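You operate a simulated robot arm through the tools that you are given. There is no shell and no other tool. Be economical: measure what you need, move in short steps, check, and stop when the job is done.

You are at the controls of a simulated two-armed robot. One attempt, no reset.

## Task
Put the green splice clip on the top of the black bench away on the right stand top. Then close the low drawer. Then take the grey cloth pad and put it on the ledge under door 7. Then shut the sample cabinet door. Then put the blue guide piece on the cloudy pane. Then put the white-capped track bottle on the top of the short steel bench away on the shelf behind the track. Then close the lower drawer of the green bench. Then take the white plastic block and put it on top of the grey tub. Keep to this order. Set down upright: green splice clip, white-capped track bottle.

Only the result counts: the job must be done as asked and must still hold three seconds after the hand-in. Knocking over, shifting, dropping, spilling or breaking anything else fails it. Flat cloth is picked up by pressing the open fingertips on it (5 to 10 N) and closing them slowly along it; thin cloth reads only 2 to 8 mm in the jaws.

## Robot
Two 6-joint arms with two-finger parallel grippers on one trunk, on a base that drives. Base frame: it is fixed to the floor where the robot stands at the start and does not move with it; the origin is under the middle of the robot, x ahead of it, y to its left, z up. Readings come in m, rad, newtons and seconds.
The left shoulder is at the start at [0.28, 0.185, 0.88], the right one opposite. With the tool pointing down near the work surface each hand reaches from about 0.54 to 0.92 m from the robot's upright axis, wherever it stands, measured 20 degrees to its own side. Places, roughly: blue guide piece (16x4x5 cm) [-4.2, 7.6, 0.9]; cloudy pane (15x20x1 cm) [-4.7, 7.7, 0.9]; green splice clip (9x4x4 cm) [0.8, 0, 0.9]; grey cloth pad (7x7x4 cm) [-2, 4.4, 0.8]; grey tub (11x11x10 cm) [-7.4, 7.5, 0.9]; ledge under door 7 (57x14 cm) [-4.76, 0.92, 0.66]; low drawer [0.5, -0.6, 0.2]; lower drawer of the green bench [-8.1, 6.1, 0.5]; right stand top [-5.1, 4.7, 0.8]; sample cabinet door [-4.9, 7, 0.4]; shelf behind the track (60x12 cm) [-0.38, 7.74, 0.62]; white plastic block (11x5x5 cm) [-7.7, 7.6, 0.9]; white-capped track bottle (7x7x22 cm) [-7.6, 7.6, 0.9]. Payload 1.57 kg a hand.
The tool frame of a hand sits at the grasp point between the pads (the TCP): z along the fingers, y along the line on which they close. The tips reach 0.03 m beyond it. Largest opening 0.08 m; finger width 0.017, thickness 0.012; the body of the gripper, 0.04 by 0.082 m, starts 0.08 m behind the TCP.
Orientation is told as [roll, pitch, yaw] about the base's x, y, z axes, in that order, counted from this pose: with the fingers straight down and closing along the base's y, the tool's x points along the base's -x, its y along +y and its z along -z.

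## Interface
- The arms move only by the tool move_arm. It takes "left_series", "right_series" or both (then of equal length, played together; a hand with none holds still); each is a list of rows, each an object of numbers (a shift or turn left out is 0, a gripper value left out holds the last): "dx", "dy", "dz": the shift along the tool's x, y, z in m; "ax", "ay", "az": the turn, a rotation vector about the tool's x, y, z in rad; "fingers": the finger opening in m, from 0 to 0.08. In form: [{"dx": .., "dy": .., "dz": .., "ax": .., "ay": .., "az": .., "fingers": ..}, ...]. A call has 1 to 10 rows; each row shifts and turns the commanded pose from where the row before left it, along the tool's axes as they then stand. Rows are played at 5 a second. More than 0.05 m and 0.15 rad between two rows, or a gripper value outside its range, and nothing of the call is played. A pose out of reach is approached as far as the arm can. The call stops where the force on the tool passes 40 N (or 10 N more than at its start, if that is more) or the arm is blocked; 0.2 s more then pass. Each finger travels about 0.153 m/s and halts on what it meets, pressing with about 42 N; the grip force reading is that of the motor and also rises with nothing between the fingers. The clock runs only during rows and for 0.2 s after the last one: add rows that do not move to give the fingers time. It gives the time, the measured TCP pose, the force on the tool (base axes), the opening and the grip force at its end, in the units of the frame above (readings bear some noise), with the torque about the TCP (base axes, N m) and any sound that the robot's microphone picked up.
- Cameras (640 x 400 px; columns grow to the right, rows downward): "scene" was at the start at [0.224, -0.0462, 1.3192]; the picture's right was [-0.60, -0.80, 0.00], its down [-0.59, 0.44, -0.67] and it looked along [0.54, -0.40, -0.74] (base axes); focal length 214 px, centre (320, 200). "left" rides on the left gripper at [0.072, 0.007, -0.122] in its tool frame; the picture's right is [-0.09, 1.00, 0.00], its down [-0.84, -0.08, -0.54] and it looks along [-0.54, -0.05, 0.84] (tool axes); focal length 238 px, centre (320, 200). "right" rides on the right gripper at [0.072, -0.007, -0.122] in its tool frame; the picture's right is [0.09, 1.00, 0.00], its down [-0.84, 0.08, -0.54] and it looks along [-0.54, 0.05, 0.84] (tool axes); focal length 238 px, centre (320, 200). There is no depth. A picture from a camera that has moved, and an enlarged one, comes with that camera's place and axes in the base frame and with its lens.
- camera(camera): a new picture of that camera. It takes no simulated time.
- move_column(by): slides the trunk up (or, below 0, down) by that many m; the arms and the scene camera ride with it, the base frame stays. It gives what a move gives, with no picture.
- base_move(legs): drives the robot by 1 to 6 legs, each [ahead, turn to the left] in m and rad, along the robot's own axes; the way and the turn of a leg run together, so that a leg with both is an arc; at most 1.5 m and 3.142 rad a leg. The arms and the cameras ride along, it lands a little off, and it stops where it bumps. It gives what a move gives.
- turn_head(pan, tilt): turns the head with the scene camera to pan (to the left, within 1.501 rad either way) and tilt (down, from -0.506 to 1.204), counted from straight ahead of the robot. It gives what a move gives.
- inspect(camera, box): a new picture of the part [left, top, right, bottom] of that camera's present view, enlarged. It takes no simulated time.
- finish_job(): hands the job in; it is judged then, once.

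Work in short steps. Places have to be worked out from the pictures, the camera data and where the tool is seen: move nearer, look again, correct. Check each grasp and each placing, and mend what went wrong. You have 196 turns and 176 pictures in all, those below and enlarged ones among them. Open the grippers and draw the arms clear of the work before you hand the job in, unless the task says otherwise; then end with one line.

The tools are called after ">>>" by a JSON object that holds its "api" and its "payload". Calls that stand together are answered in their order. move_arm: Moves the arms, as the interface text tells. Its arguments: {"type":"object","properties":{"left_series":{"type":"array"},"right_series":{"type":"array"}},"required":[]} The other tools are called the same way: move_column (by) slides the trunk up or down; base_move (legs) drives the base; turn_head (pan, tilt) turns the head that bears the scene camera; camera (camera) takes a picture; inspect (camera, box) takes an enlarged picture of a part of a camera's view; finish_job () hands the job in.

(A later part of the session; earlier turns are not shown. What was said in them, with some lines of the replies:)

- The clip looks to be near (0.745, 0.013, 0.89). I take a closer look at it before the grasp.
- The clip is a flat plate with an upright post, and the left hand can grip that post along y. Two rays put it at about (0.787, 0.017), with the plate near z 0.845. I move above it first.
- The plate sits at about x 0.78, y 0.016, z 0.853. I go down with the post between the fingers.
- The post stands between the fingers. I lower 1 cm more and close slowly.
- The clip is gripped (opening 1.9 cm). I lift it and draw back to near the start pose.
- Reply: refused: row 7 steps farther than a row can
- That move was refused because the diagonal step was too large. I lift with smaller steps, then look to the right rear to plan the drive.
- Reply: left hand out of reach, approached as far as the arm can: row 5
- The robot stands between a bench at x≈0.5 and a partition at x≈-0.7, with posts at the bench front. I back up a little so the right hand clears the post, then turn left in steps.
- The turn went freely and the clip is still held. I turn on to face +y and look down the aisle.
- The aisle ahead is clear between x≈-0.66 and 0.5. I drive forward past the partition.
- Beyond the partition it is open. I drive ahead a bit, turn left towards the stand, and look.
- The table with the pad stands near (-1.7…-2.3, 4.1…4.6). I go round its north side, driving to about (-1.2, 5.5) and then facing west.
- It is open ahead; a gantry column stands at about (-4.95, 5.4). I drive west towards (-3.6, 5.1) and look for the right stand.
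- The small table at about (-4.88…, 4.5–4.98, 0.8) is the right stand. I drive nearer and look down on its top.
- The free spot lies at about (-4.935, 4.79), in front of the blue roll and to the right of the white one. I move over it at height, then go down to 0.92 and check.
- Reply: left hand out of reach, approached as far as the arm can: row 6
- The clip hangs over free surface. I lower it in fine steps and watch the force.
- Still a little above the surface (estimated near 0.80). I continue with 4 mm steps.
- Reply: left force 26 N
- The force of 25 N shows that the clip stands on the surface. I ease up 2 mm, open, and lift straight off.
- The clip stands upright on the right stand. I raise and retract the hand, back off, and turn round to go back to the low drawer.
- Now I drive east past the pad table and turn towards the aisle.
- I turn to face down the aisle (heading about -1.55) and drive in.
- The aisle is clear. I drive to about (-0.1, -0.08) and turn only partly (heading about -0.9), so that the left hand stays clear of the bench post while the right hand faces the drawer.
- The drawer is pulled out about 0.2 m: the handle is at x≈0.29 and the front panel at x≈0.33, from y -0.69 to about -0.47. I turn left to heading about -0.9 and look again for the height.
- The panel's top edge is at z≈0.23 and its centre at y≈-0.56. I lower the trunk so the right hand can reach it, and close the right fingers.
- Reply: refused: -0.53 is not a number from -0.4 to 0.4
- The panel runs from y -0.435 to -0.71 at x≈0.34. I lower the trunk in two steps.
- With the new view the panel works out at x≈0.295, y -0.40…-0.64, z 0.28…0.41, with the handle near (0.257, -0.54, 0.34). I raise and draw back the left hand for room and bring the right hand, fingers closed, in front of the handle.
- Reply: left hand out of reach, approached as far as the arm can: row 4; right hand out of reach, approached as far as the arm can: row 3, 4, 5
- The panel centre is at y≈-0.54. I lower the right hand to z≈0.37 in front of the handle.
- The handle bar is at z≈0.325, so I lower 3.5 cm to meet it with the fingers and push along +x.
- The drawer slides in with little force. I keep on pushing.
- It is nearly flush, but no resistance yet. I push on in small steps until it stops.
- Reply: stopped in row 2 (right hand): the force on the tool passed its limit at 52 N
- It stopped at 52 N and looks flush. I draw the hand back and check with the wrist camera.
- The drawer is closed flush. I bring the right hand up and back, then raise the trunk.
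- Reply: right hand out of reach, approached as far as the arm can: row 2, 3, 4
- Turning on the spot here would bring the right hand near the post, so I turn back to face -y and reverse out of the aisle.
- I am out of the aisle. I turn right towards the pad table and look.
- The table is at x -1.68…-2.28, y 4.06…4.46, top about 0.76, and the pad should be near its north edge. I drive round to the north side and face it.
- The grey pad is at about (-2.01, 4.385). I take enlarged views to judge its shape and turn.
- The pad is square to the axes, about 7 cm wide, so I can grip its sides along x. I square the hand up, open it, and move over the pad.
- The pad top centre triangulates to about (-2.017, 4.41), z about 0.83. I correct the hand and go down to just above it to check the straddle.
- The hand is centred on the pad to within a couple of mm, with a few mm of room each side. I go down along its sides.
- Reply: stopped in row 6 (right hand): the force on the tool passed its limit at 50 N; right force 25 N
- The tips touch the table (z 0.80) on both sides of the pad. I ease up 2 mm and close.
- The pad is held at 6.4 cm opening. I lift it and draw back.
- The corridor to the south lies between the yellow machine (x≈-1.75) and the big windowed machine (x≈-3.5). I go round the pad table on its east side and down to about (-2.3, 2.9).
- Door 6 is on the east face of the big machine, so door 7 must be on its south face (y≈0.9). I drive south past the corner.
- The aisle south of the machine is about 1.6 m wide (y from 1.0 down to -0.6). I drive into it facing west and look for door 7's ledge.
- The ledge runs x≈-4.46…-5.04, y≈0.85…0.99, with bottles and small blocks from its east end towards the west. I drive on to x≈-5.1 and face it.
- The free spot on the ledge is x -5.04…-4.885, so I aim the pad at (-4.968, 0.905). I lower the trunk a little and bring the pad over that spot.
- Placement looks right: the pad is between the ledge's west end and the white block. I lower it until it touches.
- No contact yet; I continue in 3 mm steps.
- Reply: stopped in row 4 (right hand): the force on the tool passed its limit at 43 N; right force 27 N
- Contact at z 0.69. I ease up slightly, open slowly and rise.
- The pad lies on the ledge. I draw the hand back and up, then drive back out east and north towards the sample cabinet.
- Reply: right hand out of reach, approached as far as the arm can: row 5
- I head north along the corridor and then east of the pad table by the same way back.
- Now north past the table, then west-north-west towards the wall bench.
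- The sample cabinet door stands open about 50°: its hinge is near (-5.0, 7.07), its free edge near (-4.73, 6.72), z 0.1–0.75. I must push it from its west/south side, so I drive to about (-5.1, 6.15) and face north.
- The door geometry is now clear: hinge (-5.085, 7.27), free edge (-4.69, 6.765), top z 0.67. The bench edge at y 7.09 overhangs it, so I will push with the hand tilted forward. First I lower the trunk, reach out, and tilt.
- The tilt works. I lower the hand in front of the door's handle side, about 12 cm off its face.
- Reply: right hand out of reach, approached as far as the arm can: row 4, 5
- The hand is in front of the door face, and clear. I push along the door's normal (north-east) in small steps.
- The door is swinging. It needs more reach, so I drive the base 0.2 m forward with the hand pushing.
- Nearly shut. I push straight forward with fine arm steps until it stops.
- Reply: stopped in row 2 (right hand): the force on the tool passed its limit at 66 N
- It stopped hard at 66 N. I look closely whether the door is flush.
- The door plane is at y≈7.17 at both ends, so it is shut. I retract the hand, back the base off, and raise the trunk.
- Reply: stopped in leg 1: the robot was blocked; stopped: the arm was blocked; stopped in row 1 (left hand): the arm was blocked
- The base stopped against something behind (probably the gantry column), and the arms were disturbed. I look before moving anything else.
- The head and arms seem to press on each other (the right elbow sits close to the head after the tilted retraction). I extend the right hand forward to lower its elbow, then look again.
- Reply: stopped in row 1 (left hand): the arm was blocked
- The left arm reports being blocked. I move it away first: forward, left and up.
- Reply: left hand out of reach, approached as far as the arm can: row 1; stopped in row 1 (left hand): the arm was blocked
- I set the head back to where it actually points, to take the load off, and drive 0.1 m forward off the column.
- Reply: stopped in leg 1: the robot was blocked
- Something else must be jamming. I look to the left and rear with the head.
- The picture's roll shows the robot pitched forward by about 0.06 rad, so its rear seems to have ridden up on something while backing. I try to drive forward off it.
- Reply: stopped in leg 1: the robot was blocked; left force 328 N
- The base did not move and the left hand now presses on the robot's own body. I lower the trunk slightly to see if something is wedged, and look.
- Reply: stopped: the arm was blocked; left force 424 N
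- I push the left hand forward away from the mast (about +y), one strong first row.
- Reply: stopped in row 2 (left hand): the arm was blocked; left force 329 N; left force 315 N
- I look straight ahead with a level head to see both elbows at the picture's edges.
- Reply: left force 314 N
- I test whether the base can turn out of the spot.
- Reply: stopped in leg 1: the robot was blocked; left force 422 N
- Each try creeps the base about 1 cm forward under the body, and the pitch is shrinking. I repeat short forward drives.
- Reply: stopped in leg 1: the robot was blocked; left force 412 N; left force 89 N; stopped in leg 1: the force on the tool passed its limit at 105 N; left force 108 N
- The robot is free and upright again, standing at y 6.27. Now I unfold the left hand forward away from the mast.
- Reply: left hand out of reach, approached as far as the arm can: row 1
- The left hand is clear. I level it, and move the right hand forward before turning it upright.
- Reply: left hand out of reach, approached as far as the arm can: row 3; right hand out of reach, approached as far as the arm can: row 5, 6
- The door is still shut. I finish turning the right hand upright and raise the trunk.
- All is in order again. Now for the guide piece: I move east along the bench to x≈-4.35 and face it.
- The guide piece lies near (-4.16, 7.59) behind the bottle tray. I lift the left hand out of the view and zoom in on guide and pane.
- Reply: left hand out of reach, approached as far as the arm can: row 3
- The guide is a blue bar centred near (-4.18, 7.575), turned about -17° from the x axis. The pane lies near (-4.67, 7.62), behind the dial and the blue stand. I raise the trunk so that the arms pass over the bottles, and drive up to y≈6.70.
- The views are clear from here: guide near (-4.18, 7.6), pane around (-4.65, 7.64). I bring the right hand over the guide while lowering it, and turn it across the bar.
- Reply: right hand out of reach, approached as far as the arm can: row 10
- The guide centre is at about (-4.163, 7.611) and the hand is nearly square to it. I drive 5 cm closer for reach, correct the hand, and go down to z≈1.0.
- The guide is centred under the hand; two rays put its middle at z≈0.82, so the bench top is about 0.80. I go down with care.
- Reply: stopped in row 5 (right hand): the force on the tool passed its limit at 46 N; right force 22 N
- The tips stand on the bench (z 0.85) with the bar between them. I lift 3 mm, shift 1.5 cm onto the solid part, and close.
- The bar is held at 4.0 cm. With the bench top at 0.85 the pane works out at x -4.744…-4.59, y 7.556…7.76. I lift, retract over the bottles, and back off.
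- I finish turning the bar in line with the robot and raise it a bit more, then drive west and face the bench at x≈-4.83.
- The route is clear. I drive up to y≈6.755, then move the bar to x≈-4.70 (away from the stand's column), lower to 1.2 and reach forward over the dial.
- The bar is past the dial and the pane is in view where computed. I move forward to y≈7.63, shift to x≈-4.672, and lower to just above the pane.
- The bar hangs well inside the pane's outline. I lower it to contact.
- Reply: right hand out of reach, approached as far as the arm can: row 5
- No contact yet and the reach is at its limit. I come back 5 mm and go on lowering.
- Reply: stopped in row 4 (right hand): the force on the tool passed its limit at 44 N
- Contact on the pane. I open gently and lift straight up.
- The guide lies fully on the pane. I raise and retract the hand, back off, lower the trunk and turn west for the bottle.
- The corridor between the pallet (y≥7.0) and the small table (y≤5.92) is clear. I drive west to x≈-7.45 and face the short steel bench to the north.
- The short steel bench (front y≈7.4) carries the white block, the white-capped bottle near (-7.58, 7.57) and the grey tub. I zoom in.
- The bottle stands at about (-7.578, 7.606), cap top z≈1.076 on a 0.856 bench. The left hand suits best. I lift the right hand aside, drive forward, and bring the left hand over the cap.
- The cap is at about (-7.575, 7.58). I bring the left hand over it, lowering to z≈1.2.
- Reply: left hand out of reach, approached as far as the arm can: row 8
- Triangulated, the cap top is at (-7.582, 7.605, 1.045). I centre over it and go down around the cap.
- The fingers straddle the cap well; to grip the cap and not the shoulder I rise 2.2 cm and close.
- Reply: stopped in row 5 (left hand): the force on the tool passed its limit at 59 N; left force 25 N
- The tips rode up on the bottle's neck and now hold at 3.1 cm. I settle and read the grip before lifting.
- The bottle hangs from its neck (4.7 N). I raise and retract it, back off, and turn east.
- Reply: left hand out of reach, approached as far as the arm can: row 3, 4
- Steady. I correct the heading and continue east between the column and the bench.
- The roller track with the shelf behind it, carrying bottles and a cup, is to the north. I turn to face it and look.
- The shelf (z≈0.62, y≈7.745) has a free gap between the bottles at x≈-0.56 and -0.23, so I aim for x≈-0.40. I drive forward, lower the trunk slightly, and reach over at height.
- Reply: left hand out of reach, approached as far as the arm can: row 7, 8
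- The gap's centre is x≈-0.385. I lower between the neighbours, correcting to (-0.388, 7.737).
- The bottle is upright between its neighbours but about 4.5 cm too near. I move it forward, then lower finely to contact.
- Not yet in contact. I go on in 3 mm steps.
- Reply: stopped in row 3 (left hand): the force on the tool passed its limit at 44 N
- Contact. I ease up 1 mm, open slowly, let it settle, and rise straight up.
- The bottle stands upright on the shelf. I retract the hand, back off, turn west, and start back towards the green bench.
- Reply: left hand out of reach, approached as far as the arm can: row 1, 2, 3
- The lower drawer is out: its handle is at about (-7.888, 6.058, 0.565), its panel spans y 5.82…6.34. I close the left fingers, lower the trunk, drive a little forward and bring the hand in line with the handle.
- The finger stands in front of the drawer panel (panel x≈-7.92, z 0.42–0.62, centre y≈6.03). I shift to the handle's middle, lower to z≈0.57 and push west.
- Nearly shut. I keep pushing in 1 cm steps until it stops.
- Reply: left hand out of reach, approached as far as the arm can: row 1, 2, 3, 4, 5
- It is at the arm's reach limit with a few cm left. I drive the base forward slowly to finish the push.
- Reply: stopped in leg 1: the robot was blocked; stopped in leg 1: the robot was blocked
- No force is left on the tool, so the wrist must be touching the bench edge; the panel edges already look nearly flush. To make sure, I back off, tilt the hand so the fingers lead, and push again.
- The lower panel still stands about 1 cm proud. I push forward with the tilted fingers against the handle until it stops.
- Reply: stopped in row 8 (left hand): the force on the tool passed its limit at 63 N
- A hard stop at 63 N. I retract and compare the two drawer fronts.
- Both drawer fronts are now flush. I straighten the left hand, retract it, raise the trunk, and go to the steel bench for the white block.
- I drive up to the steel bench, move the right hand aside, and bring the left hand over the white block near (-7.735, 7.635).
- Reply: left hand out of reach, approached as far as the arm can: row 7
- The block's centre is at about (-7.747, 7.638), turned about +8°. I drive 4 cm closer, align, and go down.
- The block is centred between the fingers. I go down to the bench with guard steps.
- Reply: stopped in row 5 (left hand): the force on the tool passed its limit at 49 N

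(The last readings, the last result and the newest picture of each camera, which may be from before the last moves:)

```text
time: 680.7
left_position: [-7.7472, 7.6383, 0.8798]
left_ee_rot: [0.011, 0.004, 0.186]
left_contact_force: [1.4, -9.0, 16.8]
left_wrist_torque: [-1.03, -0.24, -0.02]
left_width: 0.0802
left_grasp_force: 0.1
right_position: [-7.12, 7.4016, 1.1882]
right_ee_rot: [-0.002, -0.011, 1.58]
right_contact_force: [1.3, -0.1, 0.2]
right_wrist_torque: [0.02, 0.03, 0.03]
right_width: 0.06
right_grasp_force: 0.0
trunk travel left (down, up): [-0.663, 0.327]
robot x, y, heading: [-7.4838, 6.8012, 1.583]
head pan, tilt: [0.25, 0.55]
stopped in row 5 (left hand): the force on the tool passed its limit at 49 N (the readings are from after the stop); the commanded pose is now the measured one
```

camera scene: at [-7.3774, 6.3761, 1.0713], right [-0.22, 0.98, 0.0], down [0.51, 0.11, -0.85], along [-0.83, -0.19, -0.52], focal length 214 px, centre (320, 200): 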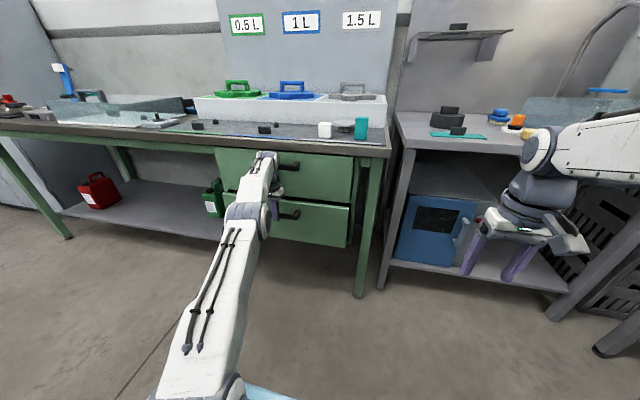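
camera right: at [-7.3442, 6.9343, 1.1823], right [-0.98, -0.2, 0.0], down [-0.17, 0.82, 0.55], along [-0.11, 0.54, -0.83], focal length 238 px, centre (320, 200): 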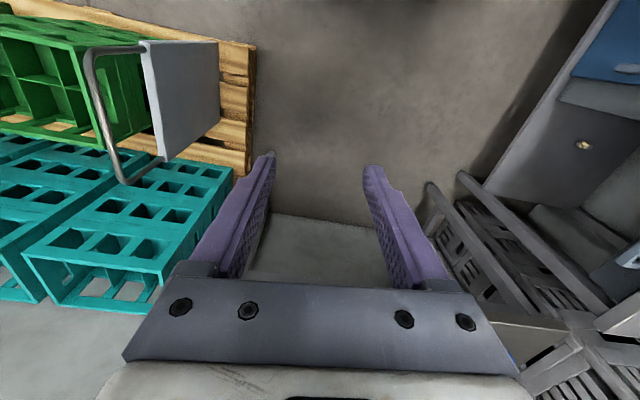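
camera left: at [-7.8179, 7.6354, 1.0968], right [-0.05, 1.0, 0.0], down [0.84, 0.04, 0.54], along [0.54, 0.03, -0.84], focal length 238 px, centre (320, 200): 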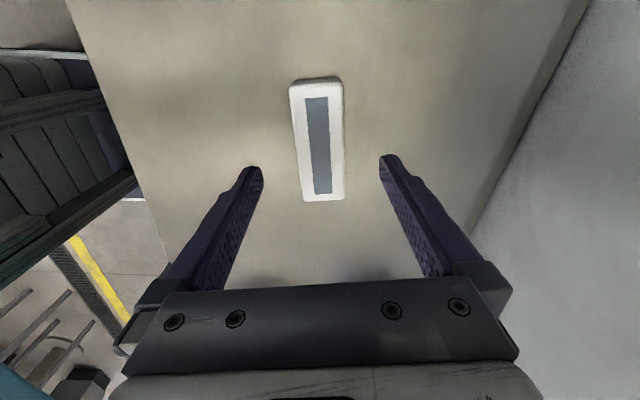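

The tips touch the bench at 0.85. I ease up and close on the block.

>>> {"api": "move_arm", "payload": {"left_series": [{"dz": -0.004}, {"fingers": 0.065}, {"fingers": 0.05}, {"fingers": 0.03}, {"fingers": 0.0}, {}, {}]}}

>>> {"api": "camera", "payload": {"camera": "left"}}

```text
time: 682.3
left_position: [-7.7466, 7.6392, 0.8818]
left_ee_rot: [0.01, 0.003, 0.185]
left_contact_force: [0.6, -0.4, 0.3]
left_wrist_torque: [0.0, 0.0, 0.03]
left_width: 0.0437
left_grasp_force: 42.7
right_position: [-7.1207, 7.4036, 1.1869]
right_ee_rot: [-0.001, -0.011, 1.581]
right_contact_force: [-0.5, 0.0, 0.5]
right_wrist_torque: [0.0, 0.01, 0.01]
right_width: 0.0602
right_grasp_force: 0.0
trunk travel left (down, up): [-0.663, 0.327]
robot x, y, heading: [-7.4894, 6.8032, 1.584]
head pan, tilt: [0.25, 0.55]
```

```text
23 pictures are left
camera left: at [-7.8175, 7.6305, 1.0042], right [-0.09, 1.0, 0.01], down [0.84, 0.07, 0.54], along [0.54, 0.06, -0.84], focal length 238 px, centre (320, 200)
```

left: 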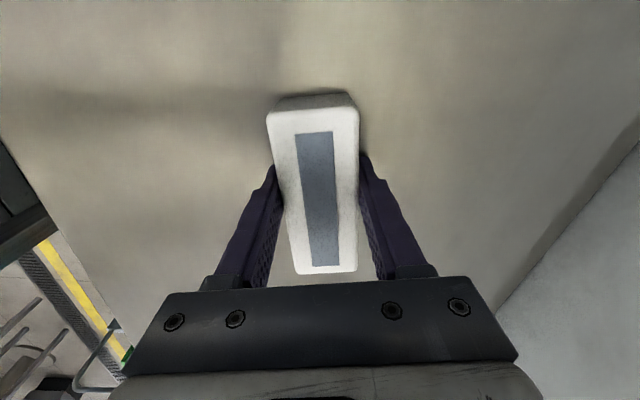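

The block is held at 4.4 cm. I lift it 0.2 m and carry it over the tub at about (-7.375, 7.535).

>>> {"api": "move_arm", "payload": {"left_series": [{"dz": -0.03}, {"dz": -0.045}, {"dz": -0.045}, {"dz": -0.045}, {"dz": -0.035}]}}

>>> {"api": "move_arm", "payload": {"left_series": [{"dx": -0.0385, "dy": -0.019}, {"dx": -0.0385, "dy": -0.019}, {"dx": -0.0385, "dy": -0.019}, {"dx": -0.0385, "dy": -0.019}, {"dx": -0.0385, "dy": -0.019}, {"dx": -0.0385, "dy": -0.019}, {"dx": -0.0385, "dy": -0.019}, {"dx": -0.0385, "dy": -0.019}, {}]}}

>>> {"api": "camera", "payload": {"camera": "left"}}

>>> {"api": "turn_head", "payload": {"pan": 0.0, "tilt": 0.75}}

>>> {"api": "camera", "payload": {"camera": "scene"}}

```text
time: 683.5
left_position: [-7.7475, 7.6377, 1.0817]
left_ee_rot: [0.01, 0.004, 0.186]
left_contact_force: [-1.0, 0.1, -1.0]
left_wrist_torque: [0.02, -0.01, -0.01]
left_width: 0.0436
left_grasp_force: 42.0
right_position: [-7.1208, 7.4026, 1.1868]
right_ee_rot: [0.0, -0.012, 1.582]
right_contact_force: [-0.4, 0.6, -0.7]
right_wrist_torque: [-0.03, 0.0, -0.02]
right_width: 0.0601
right_grasp_force: 0.0
trunk travel left (down, up): [-0.663, 0.327]
robot x, y, heading: [-7.4828, 6.7997, 1.583]
head pan, tilt: [0.25, 0.55]
```

```text
time: 685.5
left_position: [-7.4159, 7.5429, 1.0797]
left_ee_rot: [0.01, 0.004, 0.184]
left_contact_force: [0.1, 0.6, -2.3]
left_wrist_torque: [0.0, 0.1, 0.01]
left_width: 0.0434
left_grasp_force: 41.9
right_position: [-7.1207, 7.4033, 1.1865]
right_ee_rot: [0.001, -0.011, 1.582]
right_contact_force: [0.6, 0.5, 0.1]
right_wrist_torque: [-0.01, 0.03, 0.03]
right_width: 0.0601
right_grasp_force: 0.1
trunk travel left (down, up): [-0.663, 0.327]
robot x, y, heading: [-7.4887, 6.7962, 1.58]
head pan, tilt: [0.25, 0.55]
```

```text
22 pictures are left
camera left: at [-7.486, 7.5345, 1.2021], right [-0.09, 1.0, 0.01], down [0.84, 0.07, 0.54], along [0.54, 0.06, -0.84], focal length 238 px, centre (320, 200)
```

left: 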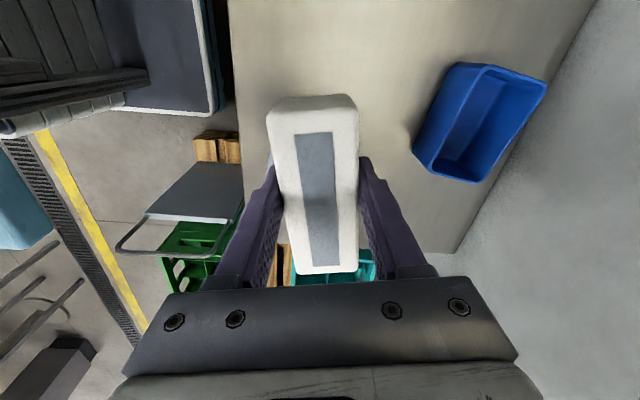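

```text
time: 686.3
left_position: [-7.4161, 7.5441, 1.079]
left_ee_rot: [0.011, 0.005, 0.185]
left_contact_force: [0.3, 0.0, -2.1]
left_wrist_torque: [-0.03, -0.04, 0.03]
left_width: 0.0437
left_grasp_force: 41.4
right_position: [-7.121, 7.4031, 1.1867]
right_ee_rot: [-0.001, -0.011, 1.579]
right_contact_force: [0.3, -0.4, -0.3]
right_wrist_torque: [0.01, -0.01, 0.01]
right_width: 0.0603
right_grasp_force: 0.0
trunk travel left (down, up): [-0.663, 0.327]
robot x, y, heading: [-7.4863, 6.8061, 1.584]
head pan, tilt: [0.0, 0.75]
```

```text
21 pictures are left
camera scene: at [-7.4886, 7.045, 1.4138], right [1.0, 0.01, 0.0], down [0.01, -0.68, -0.73], along [-0.01, 0.73, -0.68], focal length 214 px, centre (320, 200)
```

scene: 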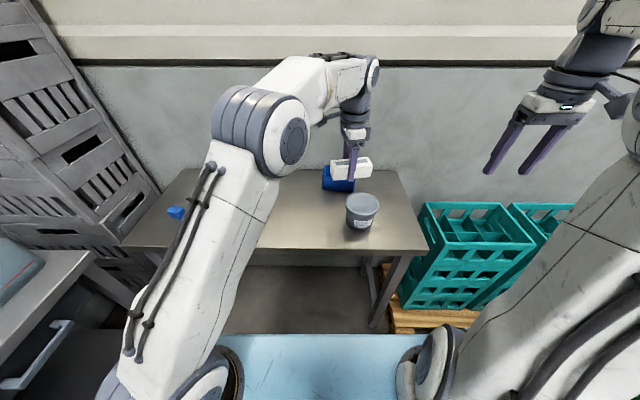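

The tub top shows at (-7.363, 7.535). I shift 5 cm more and lower to just above the lid.

>>> {"api": "move_arm", "payload": {"left_series": [{"dx": -0.025, "dy": -0.008}, {"dx": -0.025, "dy": -0.007}, {"dz": 0.035}, {"dz": 0.025}, {}]}}

>>> {"api": "camera", "payload": {"camera": "left"}}

>>> {"api": "inspect", "payload": {"camera": "scene", "box": [290, 140, 430, 240]}}

```text
time: 687.5
left_position: [-7.3636, 7.5377, 1.0185]
left_ee_rot: [0.013, 0.002, 0.186]
left_contact_force: [-0.7, -1.0, -2.4]
left_wrist_torque: [-0.01, -0.01, 0.01]
left_width: 0.0438
left_grasp_force: 42.1
right_position: [-7.1209, 7.403, 1.1865]
right_ee_rot: [-0.001, -0.01, 1.581]
right_contact_force: [-0.4, 0.0, 0.1]
right_wrist_torque: [0.0, 0.0, 0.02]
right_width: 0.0601
right_grasp_force: 0.1
trunk travel left (down, up): [-0.663, 0.327]
robot x, y, heading: [-7.4858, 6.8015, 1.586]
head pan, tilt: [0.0, 0.75]
```

```text
20 pictures are left
camera left: at [-7.4339, 7.5295, 1.1417], right [-0.09, 1.0, 0.01], down [0.84, 0.07, 0.54], along [0.54, 0.06, -0.84], focal length 238 px, centre (320, 200)
```

left: 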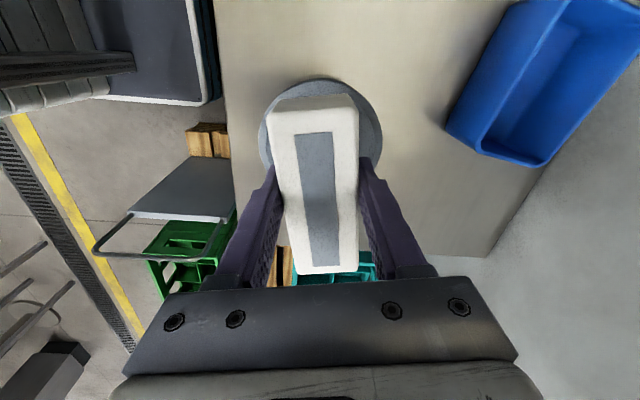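

```text
4.00 times, centred on (360, 190) of scene
camera zoom: at [-7.4885, 7.0451, 1.4138], right [1.0, 0.01, 0.0], down [0.01, -0.68, -0.73], along [-0.01, 0.73, -0.68], focal length 858 px, centre (160, 240)
```

zoom: 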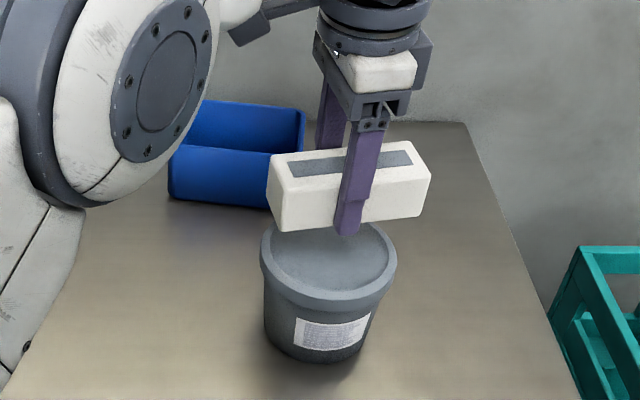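

The block is over the lid (about 1 cm too far east). I correct and lower to contact.

>>> {"api": "move_arm", "payload": {"left_series": [{"dx": 0.008, "dz": 0.015}, {"dz": 0.01}, {"dz": 0.005}, {"dz": 0.004}, {"dz": 0.004}, {"dz": 0.003}, {"dz": 0.003}]}}

```text
time: 689.1
left_position: [-7.3734, 7.5392, 0.9757]
left_ee_rot: [0.012, 0.001, 0.184]
left_contact_force: [0.0, -0.9, 4.0]
left_wrist_torque: [-0.2, 0.05, -0.02]
left_width: 0.0437
left_grasp_force: 42.1
right_position: [-7.1198, 7.4029, 1.1877]
right_ee_rot: [0.0, -0.011, 1.58]
right_contact_force: [-0.2, -0.8, -0.5]
right_wrist_torque: [0.01, 0.01, -0.05]
right_width: 0.06
right_grasp_force: 0.0
trunk travel left (down, up): [-0.663, 0.327]
robot x, y, heading: [-7.4878, 6.8033, 1.583]
head pan, tilt: [0.0, 0.75]
```

Light contact (about 6 N). I open only a little, so the fingers stay clear of the rim, and lift straight off.

>>> {"api": "move_arm", "payload": {"left_series": [{"fingers": 0.048}, {"fingers": 0.052}, {}, {"dz": -0.01}, {"dz": -0.02}, {"dz": -0.04}, {"dz": -0.045}, {"dz": -0.04}]}}

>>> {"api": "camera", "payload": {"camera": "left"}}

>>> {"api": "inspect", "payload": {"camera": "scene", "box": [290, 140, 430, 240]}}

```text
time: 690.9
left_position: [-7.3737, 7.5387, 1.1272]
left_ee_rot: [0.01, 0.004, 0.186]
left_contact_force: [-0.3, 0.8, -0.3]
left_wrist_torque: [-0.02, -0.03, -0.04]
left_width: 0.0518
left_grasp_force: 0.0
right_position: [-7.1216, 7.4038, 1.1868]
right_ee_rot: [0.0, -0.011, 1.582]
right_contact_force: [-0.6, -0.8, 0.2]
right_wrist_torque: [0.0, 0.02, 0.01]
right_width: 0.06
right_grasp_force: 0.0
trunk travel left (down, up): [-0.663, 0.327]
robot x, y, heading: [-7.4879, 6.7996, 1.58]
head pan, tilt: [0.0, 0.75]
```

```text
18 pictures are left
camera left: at [-7.444, 7.53, 1.249], right [-0.09, 1.0, 0.01], down [0.84, 0.07, 0.54], along [0.54, 0.06, -0.84], focal length 238 px, centre (320, 200)
```

left: 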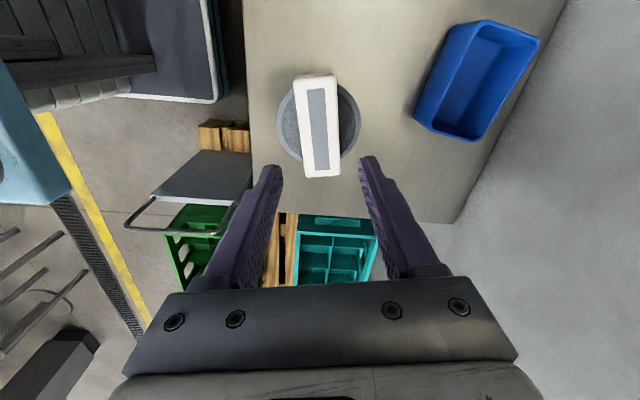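

```text
4.00 times, centred on (360, 190) of scene
camera zoom: at [-7.4886, 7.045, 1.4138], right [1.0, 0.01, 0.0], down [0.01, -0.68, -0.73], along [-0.01, 0.73, -0.68], focal length 858 px, centre (160, 240)
```

zoom: 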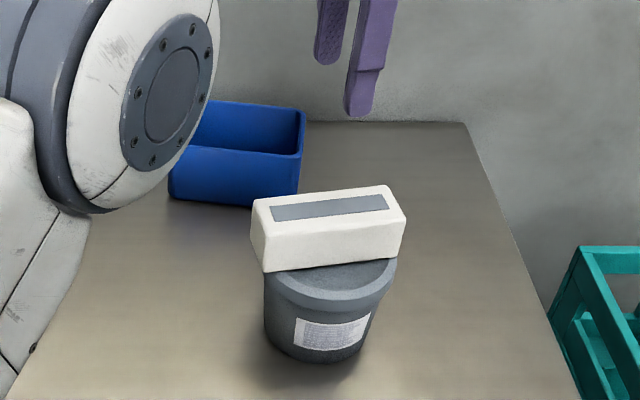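

The block sits squarely on the tub. I draw the arms clear, open the grippers, and back off.

>>> {"api": "move_arm", "payload": {"left_series": [{"dz": -0.04}, {"dx": 0.0083, "dy": -0.044}, {"dx": 0.0083, "dy": -0.044}, {"dx": 0.0083, "dy": -0.044}, {"dx": 0.0083, "dy": -0.044, "fingers": 0.08}, {}], "right_series": [{"fingers": 0.08}, {}, {}, {}, {}, {}]}}

>>> {"api": "base_move", "payload": {"legs": [[-0.3, 0]]}}

>>> {"api": "camera", "payload": {"camera": "scene"}}

```text
time: 692.3
left_position: [-7.3792, 7.3471, 1.1654]
left_ee_rot: [0.012, 0.002, 0.184]
left_contact_force: [0.9, 0.0, -0.1]
left_wrist_torque: [0.0, 0.0, -0.01]
left_width: 0.08
left_grasp_force: 0.0
left hand out of reach, approached as far as the arm can: row 1
right_position: [-7.1212, 7.4038, 1.1879]
right_ee_rot: [0.0, -0.012, 1.582]
right_contact_force: [0.6, 0.2, -0.3]
right_wrist_torque: [-0.02, -0.01, 0.02]
right_width: 0.0801
right_grasp_force: 0.1
trunk travel left (down, up): [-0.663, 0.327]
robot x, y, heading: [-7.4895, 6.8006, 1.581]
head pan, tilt: [0.0, 0.75]
```

```text
time: 694.4
left_position: [-7.3751, 7.0437, 1.1654]
left_ee_rot: [0.011, 0.004, 0.184]
left_contact_force: [-0.2, 0.1, -0.3]
left_wrist_torque: [-0.02, -0.04, 0.01]
left_width: 0.0801
left_grasp_force: 0.0
right_position: [-7.117, 7.0983, 1.1859]
right_ee_rot: [0.0, -0.01, 1.581]
right_contact_force: [0.2, -0.1, 1.1]
right_wrist_torque: [0.01, -0.01, -0.04]
right_width: 0.08
right_grasp_force: 0.2
trunk travel left (down, up): [-0.663, 0.327]
robot x, y, heading: [-7.4835, 6.4958, 1.59]
head pan, tilt: [0.0, 0.75]
```

```text
16 pictures are left
camera scene: at [-7.4848, 6.7408, 1.4138], right [1.0, 0.01, 0.0], down [0.01, -0.68, -0.73], along [-0.01, 0.73, -0.68], focal length 214 px, centre (320, 200)
```

scene: 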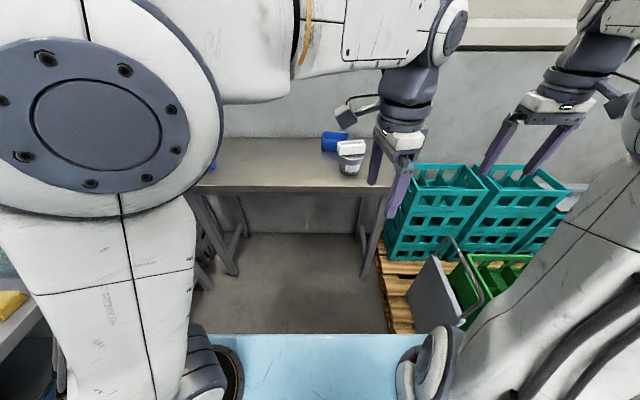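

All eight parts are done in order, the last block rests on the tub, and both arms are clear with open grippers. I hand the job in.

>>> {"api": "finish_job", "payload": {}}

```text
The job is handed in.
```

I did all eight tasks in the order you gave and handed the job in, but I don't have the verdict. One risk: while backing away from the sample cabinet door, the base bumped something fixed behind it, probably the gantry column. I saw no damage in later pictures, but I didn't go back to check that spot.
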